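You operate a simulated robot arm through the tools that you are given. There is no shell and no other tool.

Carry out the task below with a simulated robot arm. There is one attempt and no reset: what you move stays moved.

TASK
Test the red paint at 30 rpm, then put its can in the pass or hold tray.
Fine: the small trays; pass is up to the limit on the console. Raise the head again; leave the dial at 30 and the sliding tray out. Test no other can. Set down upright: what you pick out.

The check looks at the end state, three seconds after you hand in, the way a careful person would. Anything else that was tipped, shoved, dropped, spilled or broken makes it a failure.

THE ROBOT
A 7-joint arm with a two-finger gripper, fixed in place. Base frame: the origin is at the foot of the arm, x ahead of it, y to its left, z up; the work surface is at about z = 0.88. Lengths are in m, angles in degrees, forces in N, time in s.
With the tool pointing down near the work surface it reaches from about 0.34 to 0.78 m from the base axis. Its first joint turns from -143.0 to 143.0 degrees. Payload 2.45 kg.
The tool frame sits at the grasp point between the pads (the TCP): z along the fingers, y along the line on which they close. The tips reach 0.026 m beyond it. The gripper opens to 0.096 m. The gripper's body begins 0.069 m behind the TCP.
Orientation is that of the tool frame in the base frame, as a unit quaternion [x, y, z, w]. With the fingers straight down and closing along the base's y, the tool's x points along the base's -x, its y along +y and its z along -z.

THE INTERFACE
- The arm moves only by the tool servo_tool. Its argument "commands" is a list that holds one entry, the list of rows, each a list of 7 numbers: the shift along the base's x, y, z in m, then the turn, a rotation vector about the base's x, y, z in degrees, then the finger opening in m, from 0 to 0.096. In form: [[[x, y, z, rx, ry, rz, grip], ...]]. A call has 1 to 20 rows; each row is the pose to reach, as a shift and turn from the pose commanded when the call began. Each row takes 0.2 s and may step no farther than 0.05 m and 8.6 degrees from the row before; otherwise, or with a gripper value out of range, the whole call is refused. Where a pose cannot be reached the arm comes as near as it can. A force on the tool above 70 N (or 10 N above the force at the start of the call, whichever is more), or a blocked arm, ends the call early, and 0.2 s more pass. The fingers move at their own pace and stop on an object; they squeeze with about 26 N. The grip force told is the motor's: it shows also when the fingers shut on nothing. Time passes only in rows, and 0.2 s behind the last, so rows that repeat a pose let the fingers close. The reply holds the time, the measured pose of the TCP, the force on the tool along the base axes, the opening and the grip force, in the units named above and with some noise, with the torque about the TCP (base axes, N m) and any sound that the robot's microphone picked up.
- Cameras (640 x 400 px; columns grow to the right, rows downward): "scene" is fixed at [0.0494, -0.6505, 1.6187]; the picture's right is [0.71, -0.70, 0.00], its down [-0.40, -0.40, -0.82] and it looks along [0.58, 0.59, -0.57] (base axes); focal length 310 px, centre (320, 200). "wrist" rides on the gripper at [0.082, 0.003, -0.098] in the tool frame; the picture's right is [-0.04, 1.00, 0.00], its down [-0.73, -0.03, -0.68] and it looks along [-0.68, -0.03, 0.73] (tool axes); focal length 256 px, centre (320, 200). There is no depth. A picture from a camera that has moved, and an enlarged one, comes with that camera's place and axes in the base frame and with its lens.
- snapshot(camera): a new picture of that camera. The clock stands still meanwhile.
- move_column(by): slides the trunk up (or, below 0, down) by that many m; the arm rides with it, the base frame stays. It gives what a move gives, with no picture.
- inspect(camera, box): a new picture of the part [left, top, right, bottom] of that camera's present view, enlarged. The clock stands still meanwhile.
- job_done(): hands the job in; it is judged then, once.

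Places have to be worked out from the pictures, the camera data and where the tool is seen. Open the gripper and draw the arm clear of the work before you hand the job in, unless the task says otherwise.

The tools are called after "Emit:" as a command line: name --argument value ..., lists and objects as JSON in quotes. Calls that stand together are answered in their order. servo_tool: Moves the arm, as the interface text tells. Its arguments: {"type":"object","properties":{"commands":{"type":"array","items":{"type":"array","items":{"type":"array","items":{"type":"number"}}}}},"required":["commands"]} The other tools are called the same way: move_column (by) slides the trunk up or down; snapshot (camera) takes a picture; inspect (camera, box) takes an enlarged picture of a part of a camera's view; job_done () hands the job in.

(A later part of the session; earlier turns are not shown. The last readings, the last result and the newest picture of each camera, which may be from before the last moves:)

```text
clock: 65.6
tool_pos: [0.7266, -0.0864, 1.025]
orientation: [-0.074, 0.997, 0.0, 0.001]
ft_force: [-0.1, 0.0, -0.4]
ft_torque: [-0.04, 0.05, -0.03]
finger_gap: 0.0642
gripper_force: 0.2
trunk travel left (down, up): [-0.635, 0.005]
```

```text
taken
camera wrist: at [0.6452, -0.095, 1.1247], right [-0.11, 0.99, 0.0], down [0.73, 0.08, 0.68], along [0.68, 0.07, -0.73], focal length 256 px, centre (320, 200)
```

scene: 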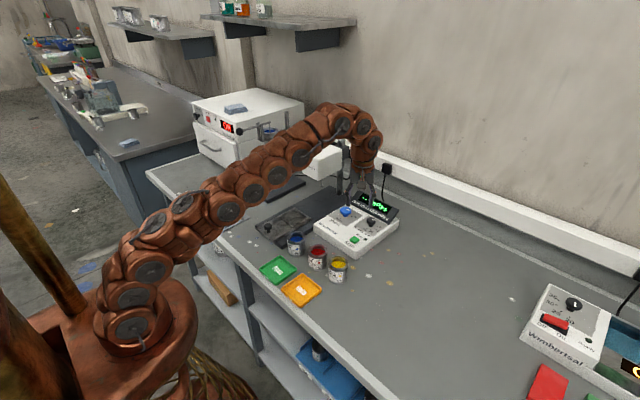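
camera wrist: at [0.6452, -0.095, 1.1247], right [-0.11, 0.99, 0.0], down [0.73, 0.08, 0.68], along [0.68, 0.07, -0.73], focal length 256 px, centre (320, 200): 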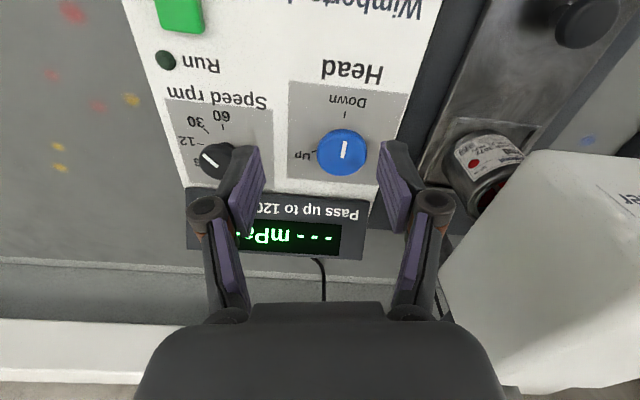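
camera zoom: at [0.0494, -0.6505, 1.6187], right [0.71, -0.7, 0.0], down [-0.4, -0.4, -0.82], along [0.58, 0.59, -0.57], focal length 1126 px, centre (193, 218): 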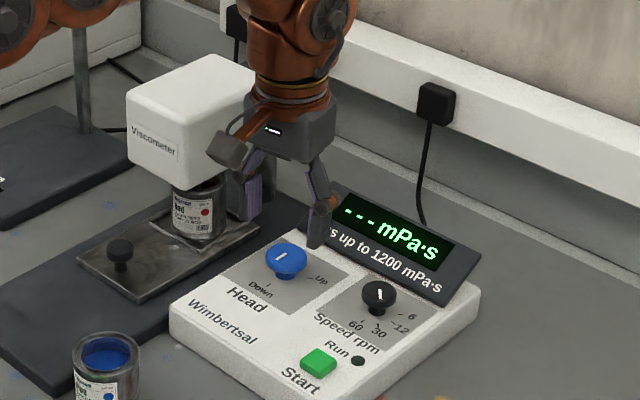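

The head stays down and the dial still reads 30. Next I'll close the gripper and hover above the green Start button near (0.668, -0.181).

Emit:
servo_tool --commands '[[[-0.02, -0.025, 0.01, 0, 0, -4, 0.04], [-0.04, -0.055, 0.01, 0, 0, -8, 0.02], [-0.056, -0.08, 0.005, 0, 0, -8, 0.0], [-0.0586, -0.0946, -0.005, 0, 0, -8, 0.0], [-0.0586, -0.0946, -0.02, 0, 0, -8, 0.0], [-0.0586, -0.0946, -0.02, 0, 0, -8, 0.0]]]'

Emit:
snapshot --camera "wrist"

Emit:
inspect --camera "scene" --box '[310, 180, 410, 265]'

```text
clock: 67.0
tool_pos: [0.6674, -0.1802, 1.0042]
orientation: [-0.004, 1.0, -0.001, 0.0]
ft_force: [-0.4, 0.2, -0.3]
ft_torque: [-0.01, 0.0, 0.0]
finger_gap: 0.0
gripper_force: 25.0
trunk travel left (down, up): [-0.635, 0.005]
```

```text
taken
camera wrist: at [0.5852, -0.177, 1.1033], right [0.03, 1.0, 0.0], down [0.73, -0.02, 0.68], along [0.68, -0.02, -0.73], focal length 256 px, centre (320, 200)
```

wrist: 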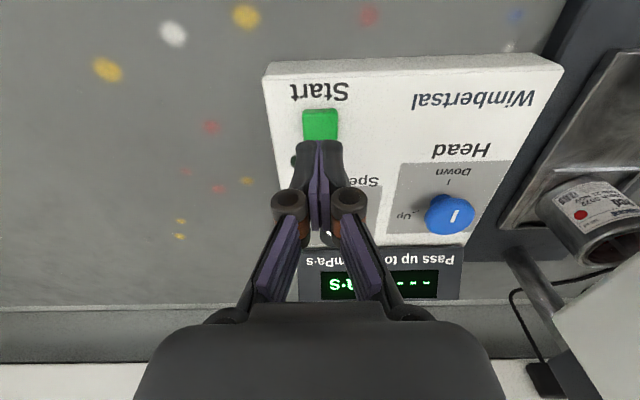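

```text
4.71 times, centred on (360, 222) of scene
camera zoom: at [0.0494, -0.6505, 1.6187], right [0.71, -0.7, 0.0], down [-0.4, -0.4, -0.82], along [0.58, 0.59, -0.57], focal length 1457 px, centre (132, 94)
```

zoom: 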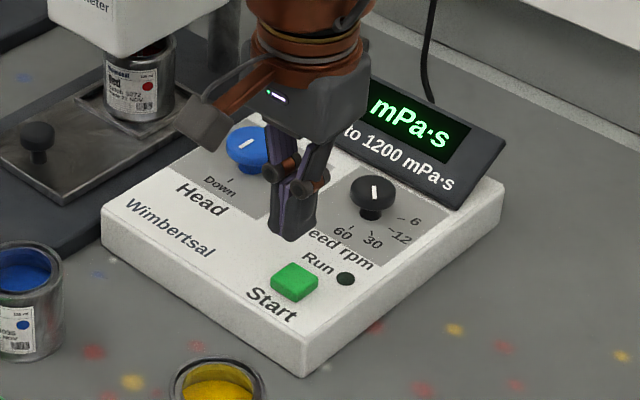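

The button is at (0.669, -0.179), directly below the closed tips. I'll descend to just above it and then press in small steps.

Emit:
servo_tool --commands '[[[0.002, 0.001, -0.015, 0, 0, 0, 0.0], [0.002, 0.001, -0.03, 0, 0, 0, 0.0], [0.002, 0.001, -0.036, 0, 0, 0, 0.0], [0.002, 0.001, -0.039, 0, 0, 0, 0.0]]]'

Emit:
inspect --camera "scene" --box '[335, 200, 395, 250]'

```text
clock: 68.0
tool_pos: [0.6688, -0.1771, 0.9662]
orientation: [-0.004, 1.0, 0.0, 0.0]
ft_force: [-0.3, 0.0, 0.3]
ft_torque: [0.01, 0.02, -0.02]
finger_gap: 0.0001
gripper_force: 26.3
trunk travel left (down, up): [-0.635, 0.005]
```

```text
8.00 times, centred on (365, 225) of scene
camera zoom: at [0.0494, -0.6505, 1.6187], right [0.71, -0.7, 0.0], down [-0.4, -0.4, -0.82], along [0.58, 0.59, -0.57], focal length 2477 px, centre (-40, 0)
```

zoom: 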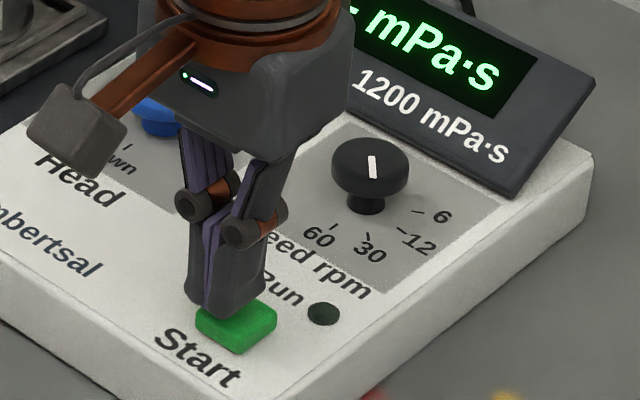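

The tips are just above the green button. I'll press 4 mm and watch the force.

Emit:
servo_tool --commands '[[[0, -0.001, -0.002, 0, 0, 0, 0.0], [0, -0.001, -0.004, 0, 0, 0, 0.0]]]'

Emit:
inspect --camera "scene" --box '[335, 185, 415, 250]'

```text
clock: 68.6
tool_pos: [0.6698, -0.1786, 0.9617]
orientation: [-0.004, 1.0, 0.0, -0.001]
ft_force: [0.6, 0.1, 0.0]
ft_torque: [0.0, 0.01, 0.0]
finger_gap: 0.0
gripper_force: 26.3
trunk travel left (down, up): [-0.635, 0.005]
```

```text
6.15 times, centred on (375, 218) of scene
camera zoom: at [0.0494, -0.6505, 1.6187], right [0.71, -0.7, 0.0], down [-0.4, -0.4, -0.82], along [0.58, 0.59, -0.57], focal length 1905 px, centre (-18, 92)
```

zoom: 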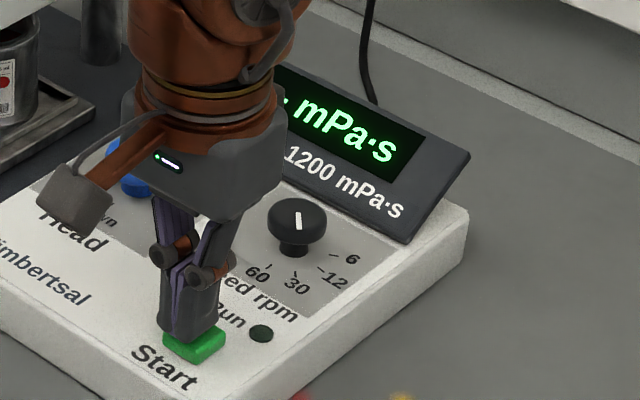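

No contact yet. I'll lower 3 mm more.

Emit:
servo_tool --commands '[[[0, 0, -0.0015, 0, 0, 0, 0.0], [0, 0, -0.003, 0, 0, 0, 0.0]]]'

```text
clock: 69.2
tool_pos: [0.6704, -0.1791, 0.9573]
orientation: [-0.004, 1.0, 0.0, 0.0]
ft_force: [0.1, -0.6, 0.6]
ft_torque: [0.02, 0.01, -0.01]
finger_gap: 0.0
gripper_force: 26.1
trunk travel left (down, up): [-0.635, 0.005]
```

Emit:
servo_tool --commands '[[[0, 0, -0.0015, 0, 0, 0, 0.0], [0, 0, -0.003, 0, 0, 0, 0.0]]]'

Emit:
inspect --camera "scene" --box '[335, 185, 415, 250]'

```text
clock: 69.8
tool_pos: [0.6697, -0.1793, 0.9554]
orientation: [-0.003, 1.0, 0.0, -0.001]
ft_force: [0.3, -0.2, 0.2]
ft_torque: [0.05, 0.0, -0.04]
finger_gap: 0.006
gripper_force: 28.4
trunk travel left (down, up): [-0.635, 0.005]
```

```text
6.15 times, centred on (375, 218) of scene
camera zoom: at [0.0494, -0.6505, 1.6187], right [0.71, -0.7, 0.0], down [-0.4, -0.4, -0.82], along [0.58, 0.59, -0.57], focal length 1905 px, centre (-18, 92)
```

zoom: 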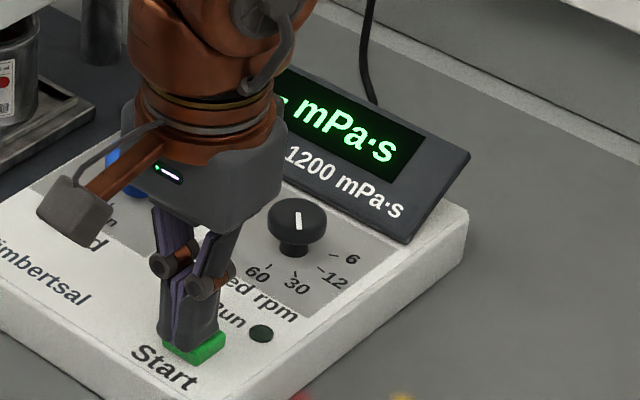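

The fingers got spread slightly (gap 0.006), meaning first contact with the button. I'll check the lamp and display, then press slightly more.

Emit:
servo_tool --commands '[[[0, 0, -0.001, 0, 0, 0, 0.0], [0, 0, -0.001, 0, 0, 0, 0.0]]]'

Emit:
snapshot --camera "wrist"

```text
clock: 70.4
tool_pos: [0.6698, -0.1791, 0.9533]
orientation: [-0.004, 1.0, 0.0, 0.001]
ft_force: [0.2, -0.6, 0.3]
ft_torque: [-0.02, -0.04, 0.0]
finger_gap: 0.006
gripper_force: 28.6
trunk travel left (down, up): [-0.635, 0.005]
```

```text
taken
camera wrist: at [0.5881, -0.1763, 1.0534], right [0.03, 1.0, 0.0], down [0.73, -0.02, 0.68], along [0.68, -0.02, -0.73], focal length 256 px, centre (320, 200)
```

wrist: 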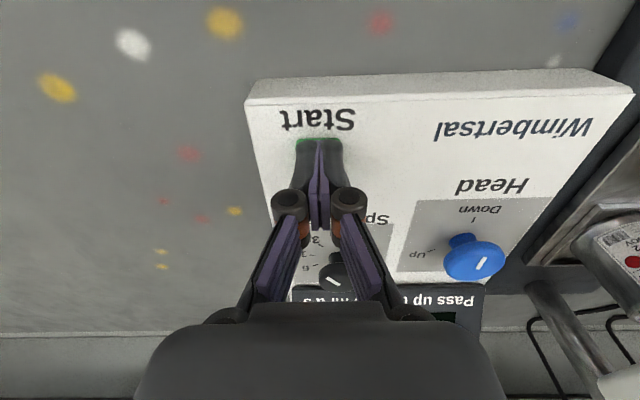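

No z-force yet. I'll check the lamp and display before doing anything else.

Emit:
inspect --camera "scene" --box '[355, 190, 405, 240]'

Emit:
inspect --camera "wrist" --box '[270, 100, 370, 200]'

```text
8.00 times, centred on (380, 215) of scene
camera zoom: at [0.0494, -0.6505, 1.6187], right [0.71, -0.7, 0.0], down [-0.4, -0.4, -0.82], along [0.58, 0.59, -0.57], focal length 2477 px, centre (-160, 80)
```

zoom: 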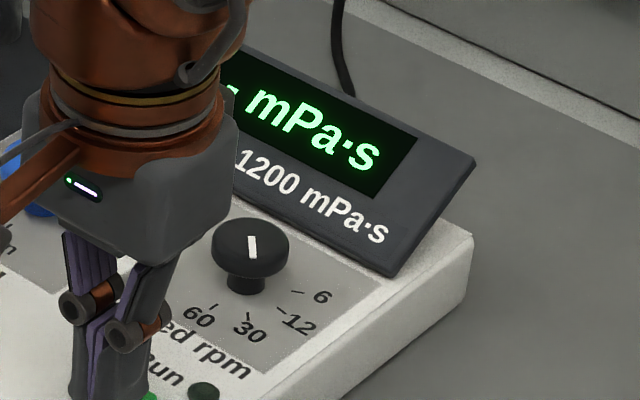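

```text
4.00 times, centred on (320, 150) of wrist
camera zoom: at [0.5881, -0.1763, 1.0534], right [0.03, 1.0, 0.0], down [0.73, -0.02, 0.68], along [0.68, -0.02, -0.73], focal length 1024 px, centre (320, 400)
```

zoom: 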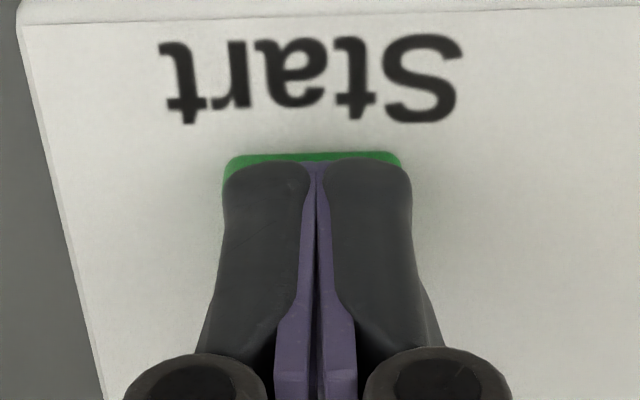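

The tips sit on the button top but there's no real pressing force yet, and the Run lamp is dark. I'll press in 1.5 mm steps while monitoring.

Emit:
servo_tool --commands '[[[0, 0, -0.0015, 0, 0, 0, 0.0], [0, 0, -0.0015, 0, 0, 0, 0.0]]]'

Emit:
inspect --camera "scene" --box '[345, 185, 415, 250]'

```text
clock: 71.0
tool_pos: [0.6698, -0.1784, 0.9545]
orientation: [-0.005, 1.0, 0.0, -0.001]
ft_force: [-1.1, -1.0, 1.1]
ft_torque: [-0.01, 0.02, 0.0]
finger_gap: 0.006
gripper_force: 28.3
trunk travel left (down, up): [-0.635, 0.005]
```

```text
6.15 times, centred on (380, 218) of scene
camera zoom: at [0.0494, -0.6505, 1.6187], right [0.71, -0.7, 0.0], down [-0.4, -0.4, -0.82], along [0.58, 0.59, -0.57], focal length 1905 px, centre (-49, 92)
```

zoom: 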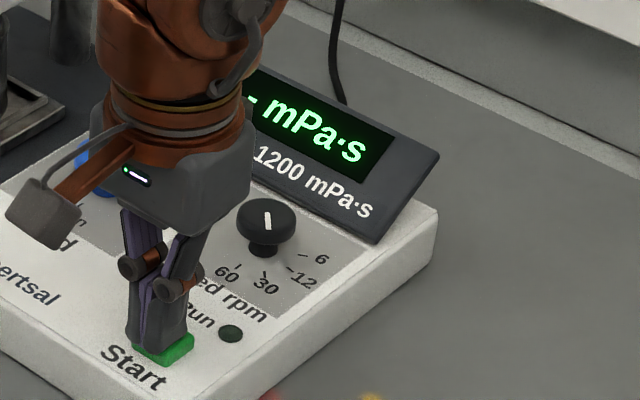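

Emit:
servo_tool --commands '[[[0, 0, -0.0015, 0, 0, 0, 0.0], [0, 0, -0.002, 0, 0, 0, 0.0]]]'

Emit:
inspect --camera "scene" --box '[345, 185, 415, 250]'

```text
clock: 71.6
tool_pos: [0.6691, -0.1783, 0.9515]
orientation: [-0.005, 1.0, 0.001, 0.0]
ft_force: [-0.2, 0.7, 2.4]
ft_torque: [0.02, -0.05, -0.01]
finger_gap: 0.0058
gripper_force: 28.6
trunk travel left (down, up): [-0.635, 0.005]
heard: click
```

```text
6.15 times, centred on (380, 218) of scene
camera zoom: at [0.0494, -0.6505, 1.6187], right [0.71, -0.7, 0.0], down [-0.4, -0.4, -0.82], along [0.58, 0.59, -0.57], focal length 1905 px, centre (-49, 92)
```

zoom: 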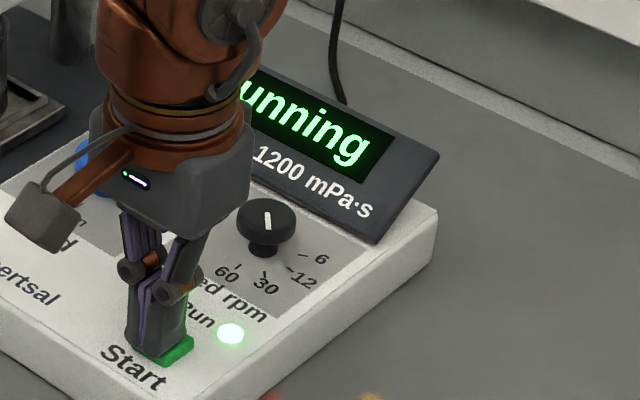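

A click was heard, the Run lamp is lit and the display says "Running". I'll lift off the button and wait for the result.

Emit:
servo_tool --commands '[[[0, 0, 0.01, 0, 0, 0, 0.0], [0, 0, 0.03, 0, 0, 0, 0.0], [-0.01, 0, 0.055, 0, 0, 0, 0.02], [-0.04, 0, 0.075, 0, 0, 0, 0.04], [-0.07, 0, 0.085, 0, 0, 0, 0.065], [-0.07, 0, 0.085, 0, 0, 0, 0.065], [-0.07, 0, 0.085, 0, 0, 0, 0.065], [-0.07, 0, 0.085, 0, 0, 0, 0.065]]]'

Emit:
inspect --camera "scene" --box '[290, 140, 420, 250]'

```text
clock: 73.4
tool_pos: [0.5959, -0.1802, 1.0361]
orientation: [-0.004, 1.0, -0.001, -0.001]
ft_force: [-0.6, -0.5, -1.3]
ft_torque: [-0.01, 0.04, -0.03]
finger_gap: 0.0647
gripper_force: 0.0
trunk travel left (down, up): [-0.635, 0.005]
```

```text
3.64 times, centred on (355, 195) of scene
camera zoom: at [0.0494, -0.6505, 1.6187], right [0.71, -0.7, 0.0], down [-0.4, -0.4, -0.82], along [0.58, 0.59, -0.57], focal length 1126 px, centre (193, 218)
```

zoom: 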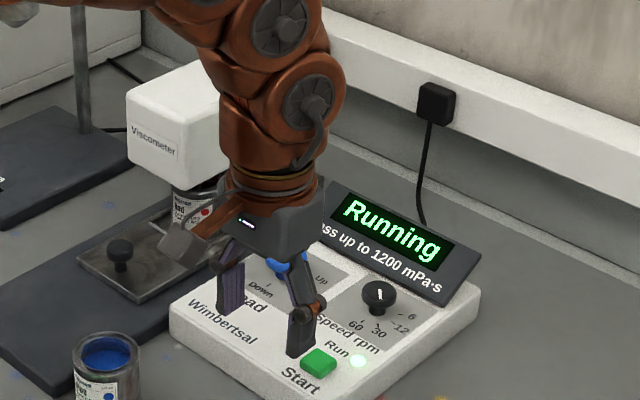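

Still running, so I'll wait in place.

Emit:
servo_tool --commands '[[[0, 0, 0, 0, 0, 0, 0.065], [0, 0, 0, 0, 0, 0, 0.065], [0, 0, 0, 0, 0, 0, 0.065], [0, 0, 0, 0, 0, 0, 0.065], [0, 0, 0, 0, 0, 0, 0.065], [0, 0, 0, 0, 0, 0, 0.065], [0, 0, 0, 0, 0, 0, 0.065], [0, 0, 0, 0, 0, 0, 0.065], [0, 0, 0, 0, 0, 0, 0.065], [0, 0, 0, 0, 0, 0, 0.065], [0, 0, 0, 0, 0, 0, 0.065], [0, 0, 0, 0, 0, 0, 0.065], [0, 0, 0, 0, 0, 0, 0.065], [0, 0, 0, 0, 0, 0, 0.065], [0, 0, 0, 0, 0, 0, 0.065], [0, 0, 0, 0, 0, 0, 0.065], [0, 0, 0, 0, 0, 0, 0.065], [0, 0, 0, 0, 0, 0, 0.065], [0, 0, 0, 0, 0, 0, 0.065], [0, 0, 0, 0, 0, 0, 0.065]]]'

Emit:
inspect --camera "scene" --box '[290, 140, 420, 250]'

```text
clock: 77.6
tool_pos: [0.5968, -0.1805, 1.0353]
orientation: [-0.005, 1.0, 0.0, 0.0]
ft_force: [0.4, 0.0, -0.6]
ft_torque: [0.0, 0.04, -0.03]
finger_gap: 0.065
gripper_force: 0.1
trunk travel left (down, up): [-0.635, 0.005]
```

```text
3.64 times, centred on (355, 195) of scene
camera zoom: at [0.0494, -0.6505, 1.6187], right [0.71, -0.7, 0.0], down [-0.4, -0.4, -0.82], along [0.58, 0.59, -0.57], focal length 1126 px, centre (193, 218)
```

zoom: 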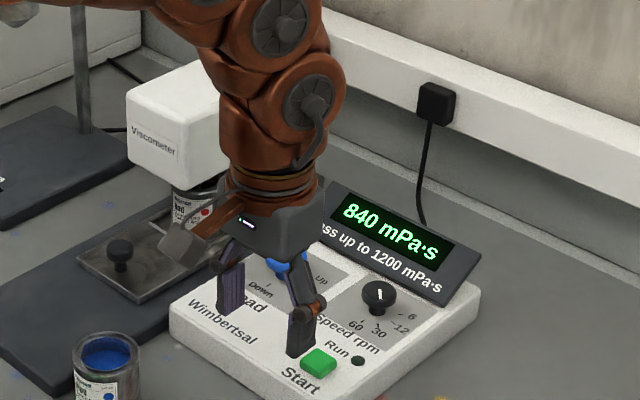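

The run has ended and the display shows about 840. A zoom will confirm it.

Emit:
inspect --camera "scene" --box '[370, 190, 410, 220]'

Emit:
snapshot --camera "wrist"

```text
13.33 times, centred on (390, 205) of scene
camera zoom: at [0.0494, -0.6505, 1.6187], right [0.71, -0.7, 0.0], down [-0.4, -0.4, -0.82], along [0.58, 0.59, -0.57], focal length 4128 px, centre (-613, 133)
```

zoom: 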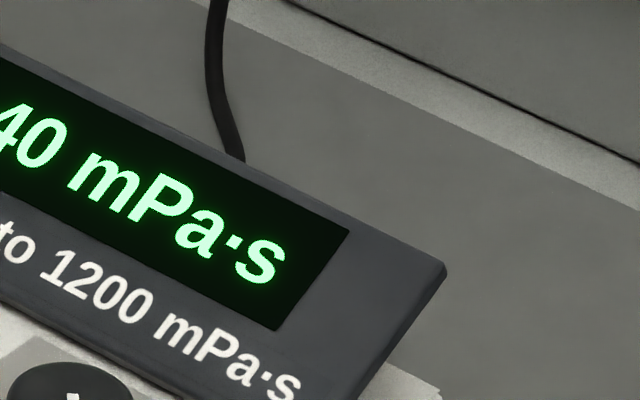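

```text
taken
camera wrist: at [0.5149, -0.1775, 1.1343], right [0.03, 1.0, 0.0], down [0.73, -0.02, 0.68], along [0.68, -0.02, -0.73], focal length 256 px, centre (320, 200)
```

wrist: 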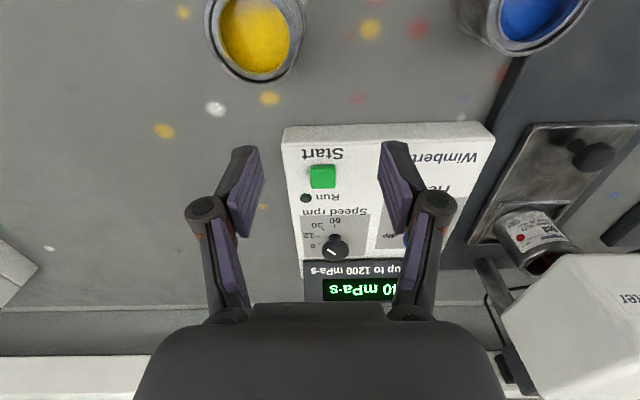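

Emit:
inspect --camera "scene" --box '[350, 180, 410, 225]'

```text
8.89 times, centred on (380, 202) of scene
camera zoom: at [0.0494, -0.6505, 1.6187], right [0.71, -0.7, 0.0], down [-0.4, -0.4, -0.82], along [0.58, 0.59, -0.57], focal length 2752 px, centre (-213, 178)
```

zoom: 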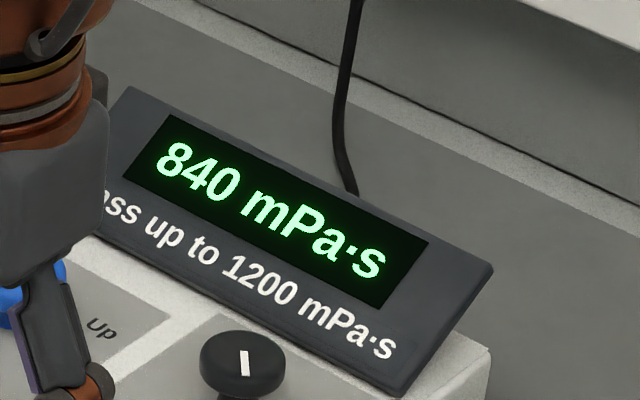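

The reading is 840 mPa·s, under the 1200 limit, so the red can passes. Now I'll raise the head: move over the head knob with yaw −28° so I can turn it counter-clockwise.

Emit:
servo_tool --commands '[[[0.03, 0.02, 0.0, 0, 0, -7, 0.065], [0.06, 0.045, 0.0, 0, 0, -14, 0.065], [0.095, 0.07, -0.005, 0, 0, -21, 0.065], [0.125, 0.095, -0.015, 0, 0, -28, 0.065], [0.15, 0.11, -0.025, 0, 0, -28, 0.065], [0.159, 0.113, -0.03, 0, 0, -28, 0.065], [0.159, 0.113, -0.03, 0, 0, -28, 0.065]]]'

Emit:
snapshot --camera "wrist"

Emit:
inspect --camera "scene" --box '[290, 140, 420, 250]'

```text
clock: 79.2
tool_pos: [0.758, -0.0637, 1.0073]
orientation: [0.238, 0.971, 0.0, 0.0]
ft_force: [-0.3, -0.6, -0.9]
ft_torque: [-0.02, 0.03, -0.02]
finger_gap: 0.0651
gripper_force: 0.1
trunk travel left (down, up): [-0.635, 0.005]
```

```text
taken
camera wrist: at [0.687, -0.0239, 1.1052], right [0.5, 0.87, 0.0], down [0.64, -0.37, 0.68], along [0.59, -0.34, -0.73], focal length 256 px, centre (320, 200)
```

wrist: 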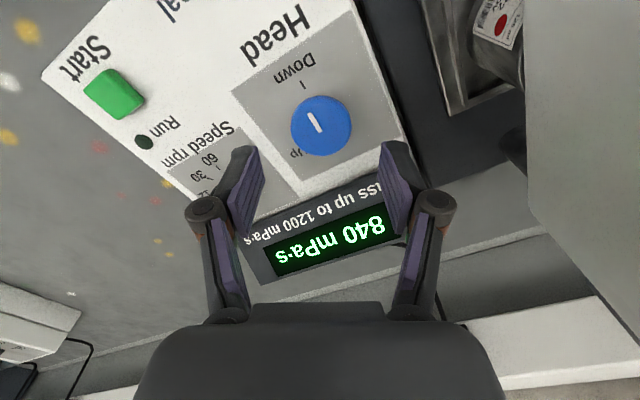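

```text
3.64 times, centred on (355, 195) of scene
camera zoom: at [0.0494, -0.6505, 1.6187], right [0.71, -0.7, 0.0], down [-0.4, -0.4, -0.82], along [0.58, 0.59, -0.57], focal length 1126 px, centre (193, 218)
```

zoom: 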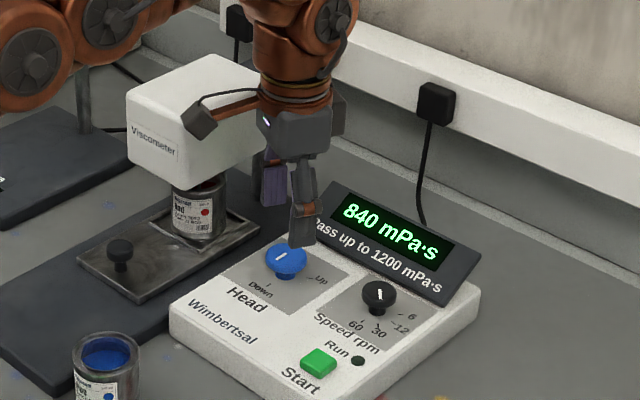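

The knob is centred below at (0.757, -0.063) and still points to Down. I'll descend and grip it.

Emit:
servo_tool --commands '[[[-0.001, 0, -0.02, 0, 0, 0, 0.065], [-0.001, 0, -0.038, 0, 0, 0, 0.065], [-0.001, 0, -0.047, 0, 0, 0, 0.065], [-0.001, 0, -0.047, 0, 0, 0, 0.05], [-0.001, 0, -0.047, 0, 0, 0, 0.04], [-0.001, 0, -0.047, 0, 0, 0, 0.03], [-0.001, 0, -0.047, 0, 0, 0, 0.02]]]'

Emit:
inspect --camera "wrist" --box '[220, 60, 420, 240]'

```text
clock: 80.8
tool_pos: [0.7581, -0.0641, 0.9609]
orientation: [0.239, 0.971, 0.0, 0.0]
ft_force: [-3.9, -3.4, 0.7]
ft_torque: [-0.11, 0.18, -0.03]
finger_gap: 0.041
gripper_force: 44.4
trunk travel left (down, up): [-0.635, 0.005]
```

```text
2.22 times, centred on (320, 150) of wrist
camera zoom: at [0.6866, -0.0229, 1.0589], right [0.5, 0.87, 0.0], down [0.64, -0.37, 0.68], along [0.59, -0.34, -0.73], focal length 569 px, centre (320, 311)
```

zoom: 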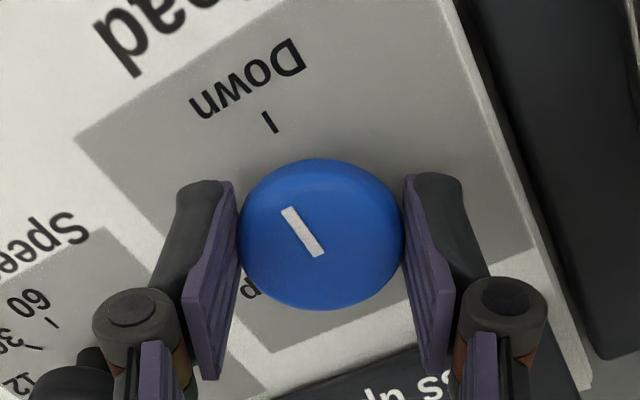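

Gripped well with little side load. I'll turn counter-clockwise by 56° first.

Emit:
servo_tool --commands '[[[0, 0, 0, 0, 0, 8, 0.02], [0, 0, 0, 0, 0, 16, 0.02], [0, 0, 0, 0, 0, 24, 0.02], [0, 0, 0, 0, 0, 32, 0.02]]]'

Emit:
servo_tool --commands '[[[0, 0, 0, 0, 0, 8, 0.02], [0, 0, 0, 0, 0, 16, 0.02], [0, 0, 0, 0, 0, 24, 0.02]]]'

Emit:
inspect --camera "scene" --box '[290, 140, 420, 250]'

Emit:
inspect --camera "wrist" --box '[220, 60, 420, 240]'

```text
clock: 81.8
tool_pos: [0.7566, -0.0653, 0.9587]
orientation: [-0.041, 0.999, 0.0, 0.0]
ft_force: [-0.6, -8.4, 5.5]
ft_torque: [-0.19, -0.15, -0.04]
finger_gap: 0.0411
gripper_force: 45.3
trunk travel left (down, up): [-0.635, 0.005]
```

```text
clock: 82.6
tool_pos: [0.758, -0.0657, 0.96]
orientation: [-0.247, 0.969, -0.001, 0.0]
ft_force: [3.1, -13.6, 6.4]
ft_torque: [-0.24, -0.32, -0.03]
finger_gap: 0.041
gripper_force: 45.1
trunk travel left (down, up): [-0.635, 0.005]
```

```text
3.64 times, centred on (355, 195) of scene
camera zoom: at [0.0494, -0.6505, 1.6187], right [0.71, -0.7, 0.0], down [-0.4, -0.4, -0.82], along [0.58, 0.59, -0.57], focal length 1126 px, centre (193, 218)
```

zoom: 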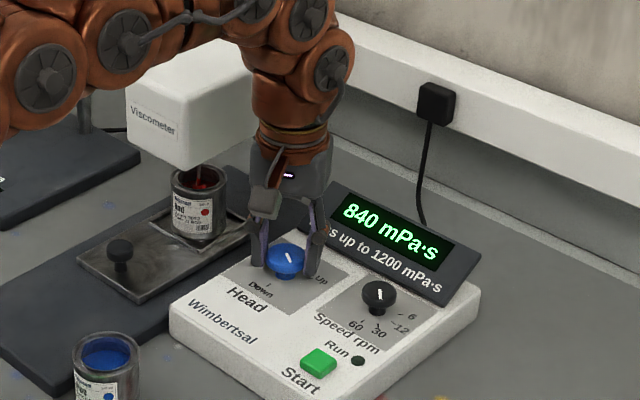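

```text
2.22 times, centred on (320, 150) of wrist
camera zoom: at [0.684, -0.1019, 1.0588], right [-0.44, 0.9, 0.0], down [0.66, 0.33, 0.68], along [0.61, 0.3, -0.73], focal length 569 px, centre (320, 311)
```

zoom: 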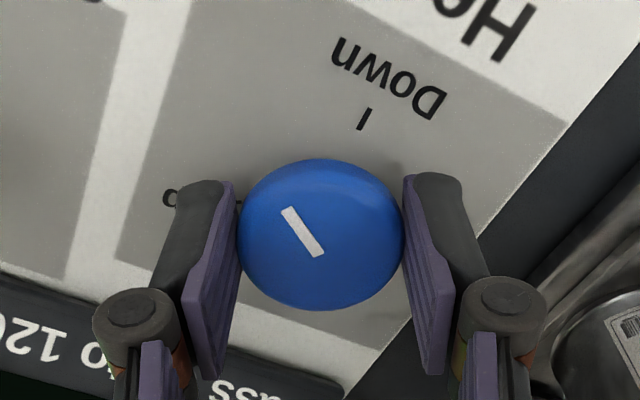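

The head is rising smoothly. I'll continue counter-clockwise, shifting 1 mm in −y to relieve the side load.

Emit:
servo_tool --commands '[[[0.0003, -0.001, 0, 0, 0, 8, 0.02], [0.0003, -0.001, 0, 0, 0, 16, 0.02], [0.0003, -0.001, 0, 0, 0, 24, 0.02], [0.0003, -0.001, 0, 0, 0, 32, 0.02]]]'

Emit:
servo_tool --commands '[[[0.0, -0.0005, 0, 0, 0, 8, 0.02], [0.0, -0.0005, 0, 0, 0, 16, 0.02]]]'

Emit:
inspect --camera "scene" --box '[290, 140, 420, 250]'

Emit:
inspect --camera "wrist" --box '[220, 60, 420, 240]'

```text
clock: 83.6
tool_pos: [0.7597, -0.0666, 0.9599]
orientation: [-0.503, 0.864, 0.0, 0.0]
ft_force: [4.0, -16.0, -1.1]
ft_torque: [0.27, -0.77, -0.06]
finger_gap: 0.041
gripper_force: 44.4
trunk travel left (down, up): [-0.635, 0.005]
```

```text
clock: 84.2
tool_pos: [0.7591, -0.0675, 0.9592]
orientation: [-0.62, 0.785, 0.0, 0.0]
ft_force: [14.2, -13.5, -2.4]
ft_torque: [-0.86, -0.17, -0.07]
finger_gap: 0.0408
gripper_force: 45.3
trunk travel left (down, up): [-0.635, 0.005]
```

```text
3.64 times, centred on (355, 195) of scene
camera zoom: at [0.0494, -0.6505, 1.6187], right [0.71, -0.7, 0.0], down [-0.4, -0.4, -0.82], along [0.58, 0.59, -0.57], focal length 1126 px, centre (193, 218)
```

zoom: 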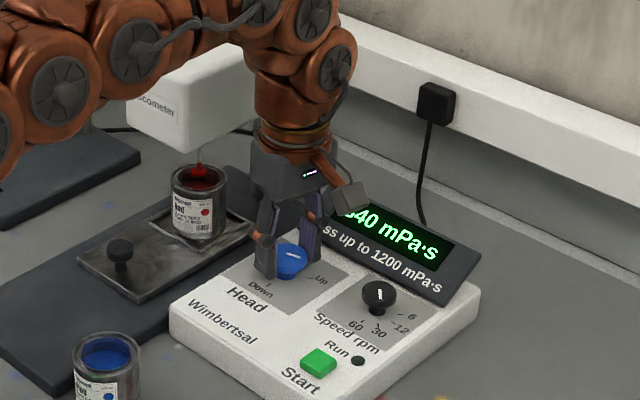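

```text
2.22 times, centred on (320, 150) of wrist
camera zoom: at [0.7367, -0.1457, 1.0588], right [-0.96, 0.27, 0.0], down [0.2, 0.71, 0.68], along [0.18, 0.65, -0.73], focal length 569 px, centre (320, 311)
```

zoom: 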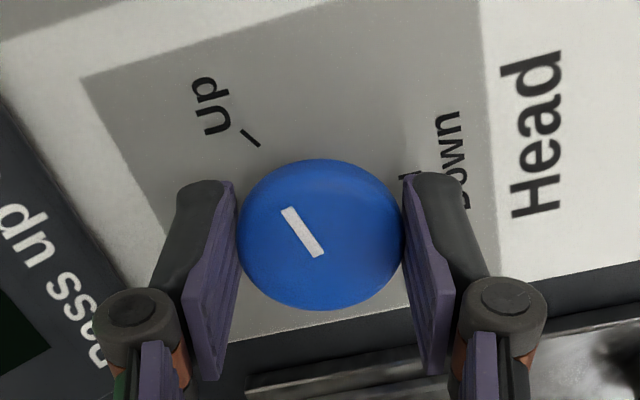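

Nearly up — about 15° remain to the Up tick. I'll continue in small steps, watching for the stop torque.

Emit:
servo_tool --commands '[[[0.0004, -0.0006, 0, 0, 0, 6, 0.02], [0.0007, -0.001, 0, 0, 0, 12, 0.02]]]'

Emit:
servo_tool --commands '[[[0.0, 0, 0, 0, 0, 3, 0.02], [0.0, 0, 0, 0, 0, 6, 0.02]]]'

Emit:
inspect --camera "wrist" --box '[220, 60, 420, 240]'

Emit:
inspect --camera "scene" --box '[290, 140, 420, 250]'

```text
clock: 84.8
tool_pos: [0.76, -0.0673, 0.9606]
orientation: [-0.698, 0.716, 0.0, 0.0]
ft_force: [25.2, -11.0, 7.0]
ft_torque: [0.14, -0.37, -0.1]
finger_gap: 0.0407
gripper_force: 44.9
trunk travel left (down, up): [-0.635, 0.005]
```

```text
clock: 85.4
tool_pos: [0.7603, -0.0674, 0.9608]
orientation: [0.735, -0.678, 0.0, 0.0]
ft_force: [29.2, -8.8, 7.5]
ft_torque: [-0.08, -0.69, -0.87]
finger_gap: 0.0411
gripper_force: 45.0
trunk travel left (down, up): [-0.635, 0.005]
```

```text
2.22 times, centred on (320, 150) of wrist
camera zoom: at [0.7628, -0.1489, 1.0586], right [-1.0, -0.04, 0.0], down [-0.03, 0.73, 0.68], along [-0.03, 0.68, -0.73], focal length 569 px, centre (320, 311)
```

zoom: 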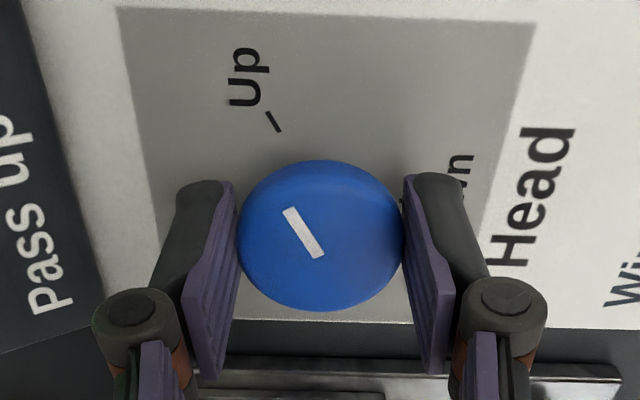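

```text
3.64 times, centred on (355, 195) of scene
camera zoom: at [0.0494, -0.6505, 1.6187], right [0.71, -0.7, 0.0], down [-0.4, -0.4, -0.82], along [0.58, 0.59, -0.57], focal length 1126 px, centre (193, 218)
```

zoom: 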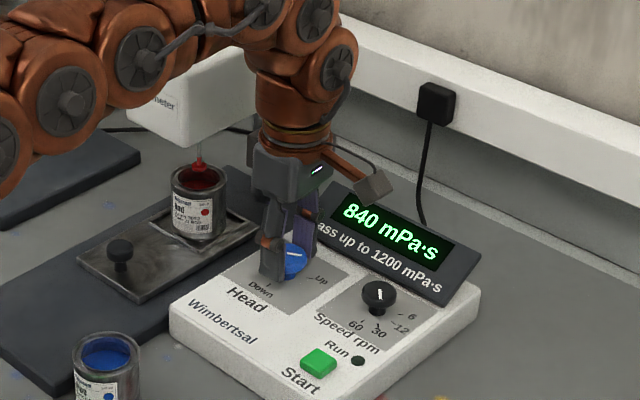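

The end-stop torque is reached and the pointer is parallel to the Up tick; the head is back at its original height. I'll release, lift, and check.

Emit:
servo_tool --commands '[[[0.0005, 0, 0, 0, 0, 0, 0.045], [0.0005, 0, 0, 0, 0, 0, 0.06], [0.0005, 0, 0, 0, 0, 0, 0.065], [0, 0, 0.015, 0, 0, 0, 0.065], [-0.005, -0.005, 0.035, 0, 0, 0, 0.065], [-0.03, -0.015, 0.055, 0, 0, 0, 0.065], [-0.065, -0.02, 0.08, 0, 0, 0, 0.065], [-0.1, -0.02, 0.11, 0, 0, 0, 0.065]]]'

Emit:
snapshot --camera "wrist"

Emit:
inspect --camera "scene" --box '[290, 140, 420, 250]'

```text
clock: 87.2
tool_pos: [0.6577, -0.0854, 1.0675]
orientation: [0.734, -0.679, 0.0, 0.0]
ft_force: [-0.1, -0.1, -0.2]
ft_torque: [0.04, 0.03, 0.02]
finger_gap: 0.0648
gripper_force: 0.1
trunk travel left (down, up): [-0.635, 0.005]
```

```text
taken
camera wrist: at [0.6601, -0.1675, 1.1659], right [-1.0, -0.04, 0.0], down [-0.03, 0.73, 0.68], along [-0.03, 0.68, -0.73], focal length 256 px, centre (320, 200)
```

wrist: 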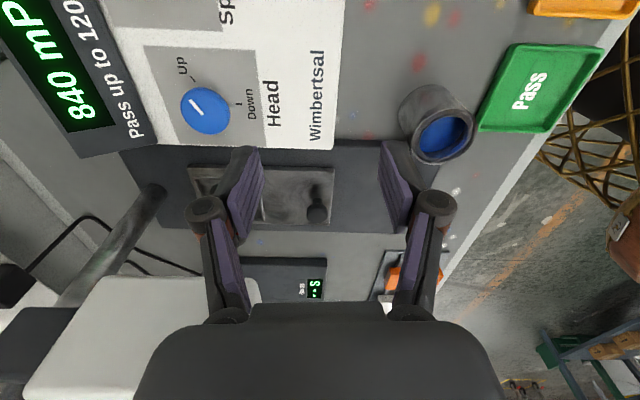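

```text
3.64 times, centred on (355, 195) of scene
camera zoom: at [0.0494, -0.6505, 1.6187], right [0.71, -0.7, 0.0], down [-0.4, -0.4, -0.82], along [0.58, 0.59, -0.57], focal length 1126 px, centre (193, 218)
```

zoom: 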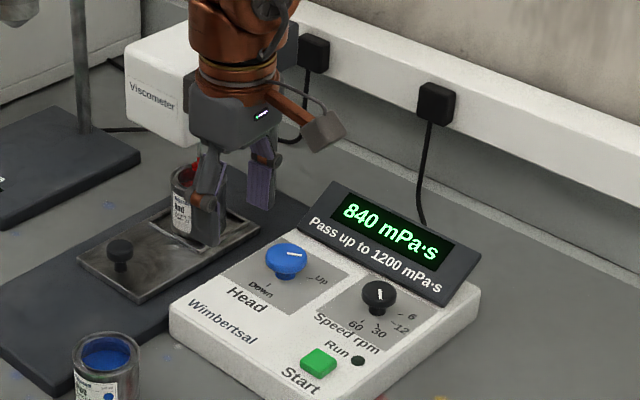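

The head is up and the dial remains at 30. Next is pulling the tray out: I'll turn the tool to yaw 0 (fingers closing along y) while moving back toward the tray lane.

Emit:
servo_tool --commands '[[[-0.01, 0.005, 0.01, 0, 0, -8, 0.065], [-0.02, 0.015, 0.015, 0, 0, -16, 0.065], [-0.035, 0.03, 0.015, 0, 0, -24, 0.065], [-0.05, 0.045, 0.015, 0, 0, -32, 0.065], [-0.065, 0.06, 0.015, 0, 0, -40, 0.065], [-0.08, 0.08, 0.015, 0, 0, -48, 0.065], [-0.09, 0.1, 0.01, 0, 0, -56, 0.065], [-0.1, 0.12, 0.0, 0, 0, -64, 0.065], [-0.1, 0.14, -0.01, 0, 0, -72, 0.065], [-0.1, 0.15, -0.02, 0, 0, -80, 0.065], [-0.1, 0.154, -0.03, 0, 0, -88, 0.065], [-0.1, 0.1555, -0.03, 0, 0, -94.5, 0.065]]]'

Emit:
snapshot --camera "wrist"

Emit:
inspect --camera "scene" --box '[240, 130, 400, 250]'

```text
clock: 89.8
tool_pos: [0.56, 0.0697, 1.0384]
orientation: [0.002, 1.0, 0.001, 0.001]
ft_force: [-0.1, -0.2, -0.3]
ft_torque: [-0.02, -0.01, -0.01]
finger_gap: 0.0651
gripper_force: 0.1
trunk travel left (down, up): [-0.635, 0.005]
```

```text
taken
camera wrist: at [0.4771, 0.0725, 1.1374], right [0.04, 1.0, 0.0], down [0.73, -0.03, 0.68], along [0.68, -0.03, -0.73], focal length 256 px, centre (320, 200)
```

wrist: 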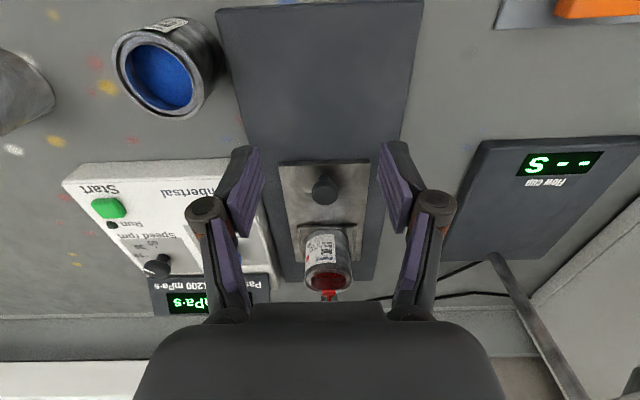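

```text
3.33 times, centred on (320, 190) of scene
camera zoom: at [0.0494, -0.6505, 1.6187], right [0.71, -0.7, 0.0], down [-0.4, -0.4, -0.82], along [0.58, 0.59, -0.57], focal length 1032 px, centre (320, 233)
```

zoom: 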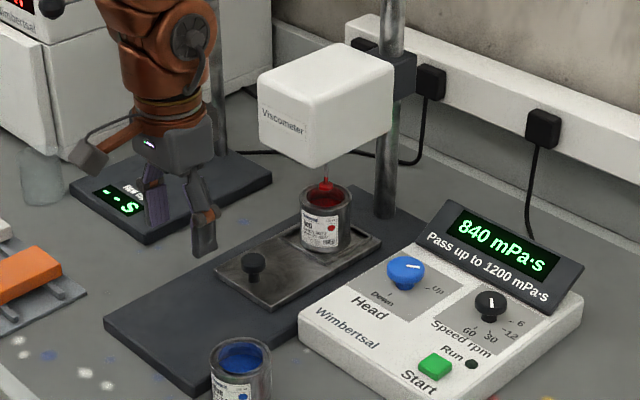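

The knob of the tray is at (0.653, 0.071) dead ahead. I'll tilt the hand 8° back from the head, drop to knob height behind it, and slide the open fingers forward around the knob.

Emit:
servo_tool --commands '[[[0, 0.001, -0.025, 0, -4, 0, 0.065], [0, 0.001, -0.05, 0, -8, 0, 0.065], [0, 0.001, -0.075, 0, -8, 0, 0.065], [0, 0.001, -0.093, 0, -8, 0, 0.065], [0.02, 0.001, -0.093, 0, -8, 0, 0.065], [0.045, 0.001, -0.093, 0, -8, 0, 0.065]]]'

Emit:
inspect --camera "scene" --box '[270, 150, 370, 230]'

Emit:
snapshot --camera "wrist"

```text
clock: 91.2
tool_pos: [0.6048, 0.072, 0.9457]
orientation: [0.0, 0.998, 0.0, 0.07]
ft_force: [-0.2, -0.7, 0.1]
ft_torque: [0.01, -0.03, -0.03]
finger_gap: 0.0651
gripper_force: 0.1
trunk travel left (down, up): [-0.635, 0.005]
```

```text
5.00 times, centred on (320, 190) of scene
camera zoom: at [0.0494, -0.6505, 1.6187], right [0.71, -0.7, 0.0], down [-0.4, -0.4, -0.82], along [0.58, 0.59, -0.57], focal length 1548 px, centre (320, 250)
```

zoom: 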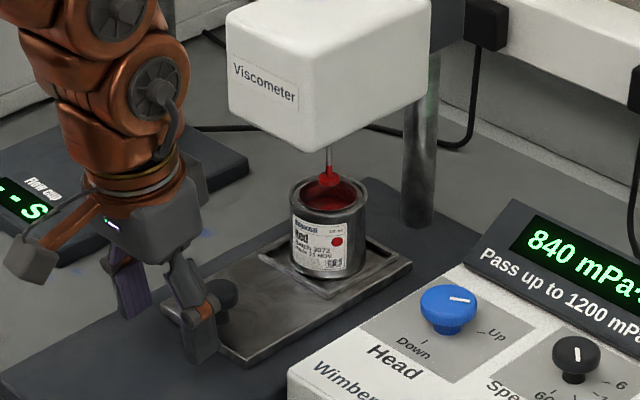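

```text
taken
camera wrist: at [0.5092, 0.0758, 1.0316], right [0.04, 1.0, 0.01], down [0.63, -0.03, 0.77], along [0.77, -0.03, -0.63], focal length 256 px, centre (320, 200)
```

wrist: 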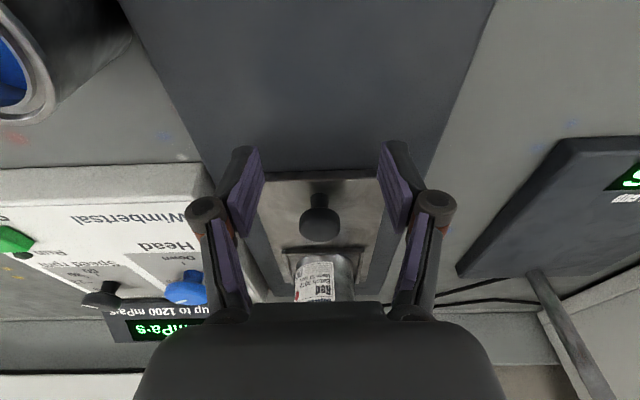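

The fingers are aligned to straddle the knob. I'll advance 0.043 m and close on it.

Emit:
servo_tool --commands '[[[0.015, -0.0005, -0.001, 0, 0, 0, 0.065], [0.03, -0.0005, -0.002, 0, 0, 0, 0.065], [0.043, -0.0005, -0.002, 0, 0, 0, 0.065], [0.043, -0.0005, -0.002, 0, 0, 0, 0.05], [0.043, -0.0005, -0.002, 0, 0, 0, 0.035], [0.043, -0.0005, -0.002, 0, 0, 0, 0.02], [0.043, -0.0005, -0.002, 0, 0, 0, 0.01], [0.043, -0.0005, -0.002, 0, 0, 0, 0.01]]]'

Emit:
inspect --camera "scene" --box '[270, 150, 370, 230]'

Emit:
inspect --camera "wrist" --box '[220, 100, 420, 300]'

```text
clock: 93.0
tool_pos: [0.646, 0.0705, 0.9454]
orientation: [0.0, 0.998, -0.001, 0.07]
ft_force: [-0.4, 3.5, -0.3]
ft_torque: [0.03, 0.14, 0.06]
finger_gap: 0.027
gripper_force: 45.1
trunk travel left (down, up): [-0.635, 0.005]
```

```text
5.00 times, centred on (320, 190) of scene
camera zoom: at [0.0494, -0.6505, 1.6187], right [0.71, -0.7, 0.0], down [-0.4, -0.4, -0.82], along [0.58, 0.59, -0.57], focal length 1548 px, centre (320, 250)
```

zoom: 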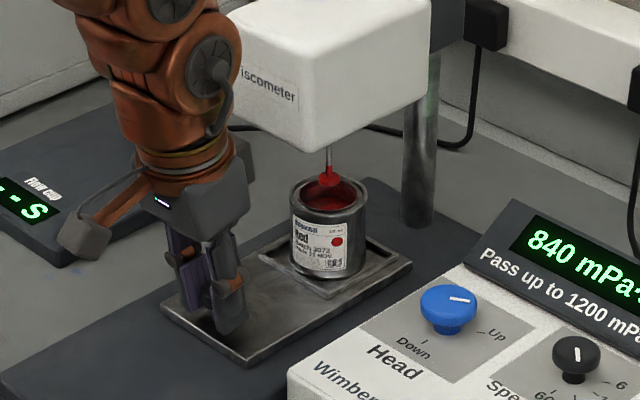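

```text
2.00 times, centred on (320, 200) of wrist
camera zoom: at [0.5516, 0.0736, 1.0314], right [0.04, 1.0, 0.01], down [0.63, -0.03, 0.77], along [0.77, -0.03, -0.63], focal length 512 px, centre (320, 200)
```

zoom: 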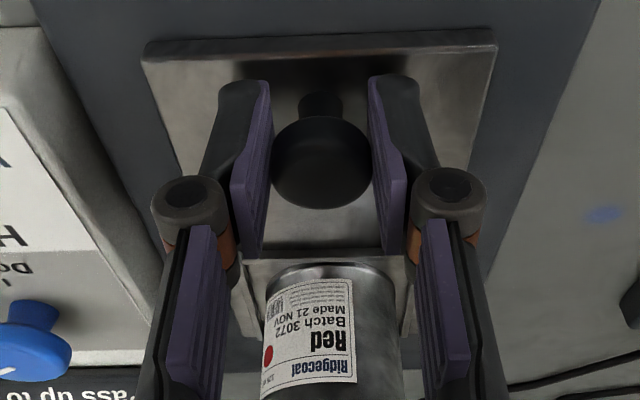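

Gripped (gap 0.027). I'll pull the tray out slowly, first half.

Emit:
servo_tool --commands '[[[-0.003, 0, 0, 0, 0, 0, 0.01], [-0.008, 0, 0, 0, 0, 0, 0.01], [-0.015, 0, 0, 0, 0, 0, 0.01], [-0.023, 0, 0, 0, 0, 0, 0.01], [-0.031, 0, 0, 0, 0, 0, 0.01], [-0.039, 0, 0, 0, 0, 0, 0.01], [-0.047, 0, 0, 0, 0, 0, 0.01], [-0.054, 0, 0, 0, 0, 0, 0.01], [-0.06, 0, 0, 0, 0, 0, 0.01]]]'

Emit:
inspect --camera "scene" --box '[250, 150, 370, 250]'

```text
clock: 95.0
tool_pos: [0.5863, 0.0696, 0.9451]
orientation: [0.001, 0.998, 0.001, 0.07]
ft_force: [0.7, 7.4, -0.6]
ft_torque: [0.14, 0.35, -0.02]
finger_gap: 0.0268
gripper_force: 44.7
trunk travel left (down, up): [-0.635, 0.005]
```

```text
4.00 times, centred on (310, 200) of scene
camera zoom: at [0.0494, -0.6505, 1.6187], right [0.71, -0.7, 0.0], down [-0.4, -0.4, -0.82], along [0.58, 0.59, -0.57], focal length 1238 px, centre (360, 200)
```

zoom: 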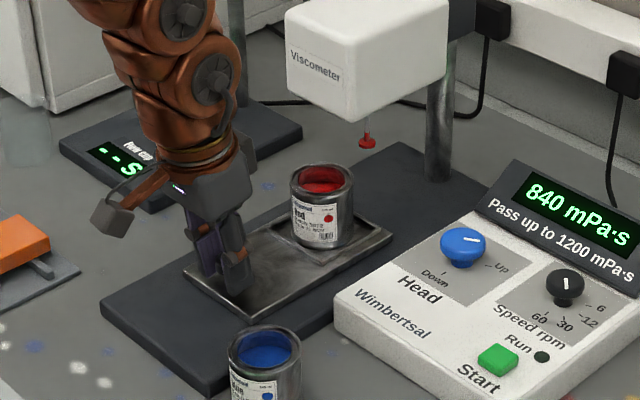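

The tray and can follow nicely. I'll pull the remaining distance until the outer stop, easing in at the end.

Emit:
servo_tool --commands '[[[-0.005, 0.0005, 0, 0, 0, 0, 0.01], [-0.012, 0.0005, 0, 0, 0, 0, 0.01], [-0.02, 0.0005, 0, 0, 0, 0, 0.01], [-0.028, 0.0005, 0, 0, 0, 0, 0.01], [-0.036, 0.0005, 0, 0, 0, 0, 0.01], [-0.044, 0.0005, 0, 0, 0, 0, 0.01], [-0.052, 0.0005, 0, 0, 0, 0, 0.01], [-0.06, 0.0005, 0, 0, 0, 0, 0.01], [-0.067, 0.0005, 0, 0, 0, 0, 0.01], [-0.073, 0.0005, 0, 0, 0, 0, 0.01], [-0.078, 0.0005, 0, 0, 0, 0, 0.01]]]'

Emit:
inspect --camera "scene" --box '[240, 150, 360, 250]'

```text
clock: 97.4
tool_pos: [0.509, 0.0697, 0.9444]
orientation: [-0.001, 0.998, -0.001, 0.069]
ft_force: [0.7, 16.6, 0.8]
ft_torque: [0.21, -0.78, 0.12]
finger_gap: 0.0268
gripper_force: 44.8
trunk travel left (down, up): [-0.635, 0.005]
```

```text
4.00 times, centred on (300, 200) of scene
camera zoom: at [0.0494, -0.6505, 1.6187], right [0.71, -0.7, 0.0], down [-0.4, -0.4, -0.82], along [0.58, 0.59, -0.57], focal length 1238 px, centre (400, 200)
```

zoom: 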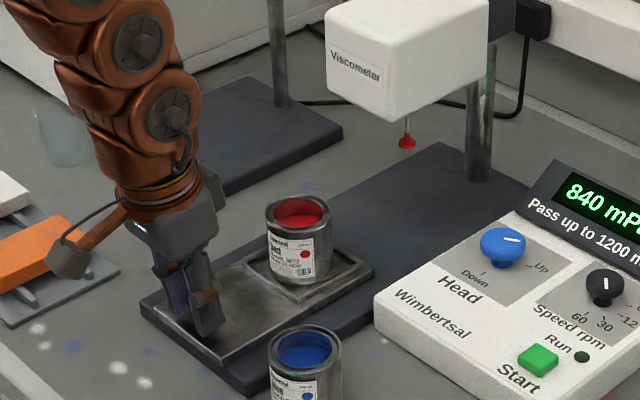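

About 1 cm remains to the original out position. I'll pull further in small steps until the stop is felt.

Emit:
servo_tool --commands '[[[-0.003, 0.001, 0, 0, 0, 0, 0.01], [-0.006, 0.001, 0, 0, 0, 0, 0.01], [-0.009, 0.001, 0, 0, 0, 0, 0.01]]]'

Emit:
inspect --camera "scene" --box '[240, 170, 350, 260]'

```text
clock: 98.2
tool_pos: [0.5, 0.0698, 0.9452]
orientation: [-0.001, 0.998, -0.001, 0.069]
ft_force: [-0.7, 6.2, -2.1]
ft_torque: [0.11, 1.14, 0.04]
finger_gap: 0.0266
gripper_force: 44.6
trunk travel left (down, up): [-0.635, 0.005]
```

```text
4.44 times, centred on (295, 215) of scene
camera zoom: at [0.0494, -0.6505, 1.6187], right [0.71, -0.7, 0.0], down [-0.4, -0.4, -0.82], along [0.58, 0.59, -0.57], focal length 1376 px, centre (431, 133)
```

zoom: 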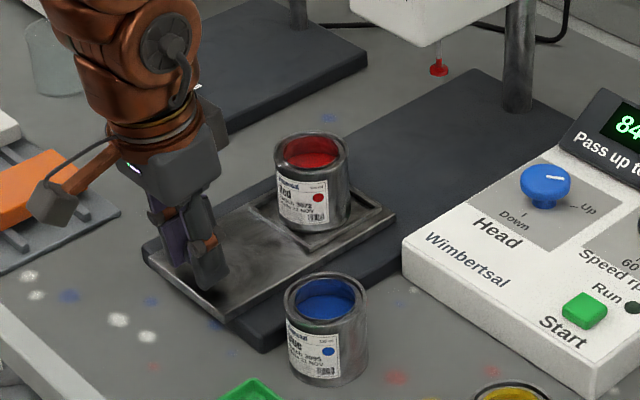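

The tray's corners now coincide with their original picture positions. One more 2 mm tug will check the stop.

Emit:
servo_tool --commands '[[[-0.002, 0, 0, 0, 0, 0, 0.01], [-0.003, 0, 0, 0, 0, 0, 0.01]]]'

Emit:
inspect --camera "scene" --box '[240, 170, 350, 260]'

```text
clock: 98.8
tool_pos: [0.4981, 0.0707, 0.9444]
orientation: [-0.001, 0.998, 0.001, 0.07]
ft_force: [1.0, 5.4, -6.2]
ft_torque: [0.07, 0.24, 0.06]
finger_gap: 0.0268
gripper_force: 45.3
trunk travel left (down, up): [-0.635, 0.005]
```

```text
4.44 times, centred on (295, 215) of scene
camera zoom: at [0.0494, -0.6505, 1.6187], right [0.71, -0.7, 0.0], down [-0.4, -0.4, -0.82], along [0.58, 0.59, -0.57], focal length 1376 px, centre (431, 133)
```

zoom: 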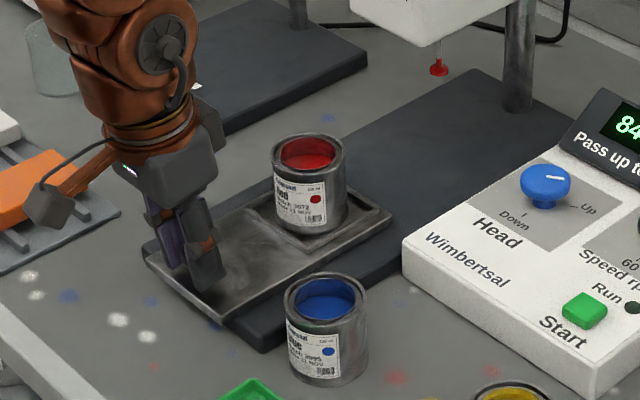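

The knob is back at x ≈ 0.507, matching the start. A final 2 mm check for the outer stop follows.

Emit:
servo_tool --commands '[[[-0.001, 0, 0, 0, 0, 0, 0.01], [-0.002, 0, 0, 0, 0, 0, 0.01], [-0.002, 0, 0, 0, 0, 0, 0.01]]]'

```text
clock: 99.6
tool_pos: [0.4953, 0.0712, 0.9434]
orientation: [0.0, 0.998, 0.0, 0.07]
ft_force: [17.0, -5.3, -8.9]
ft_torque: [-0.12, -0.25, -0.09]
finger_gap: 0.0269
gripper_force: 45.2
trunk travel left (down, up): [-0.635, 0.005]
```

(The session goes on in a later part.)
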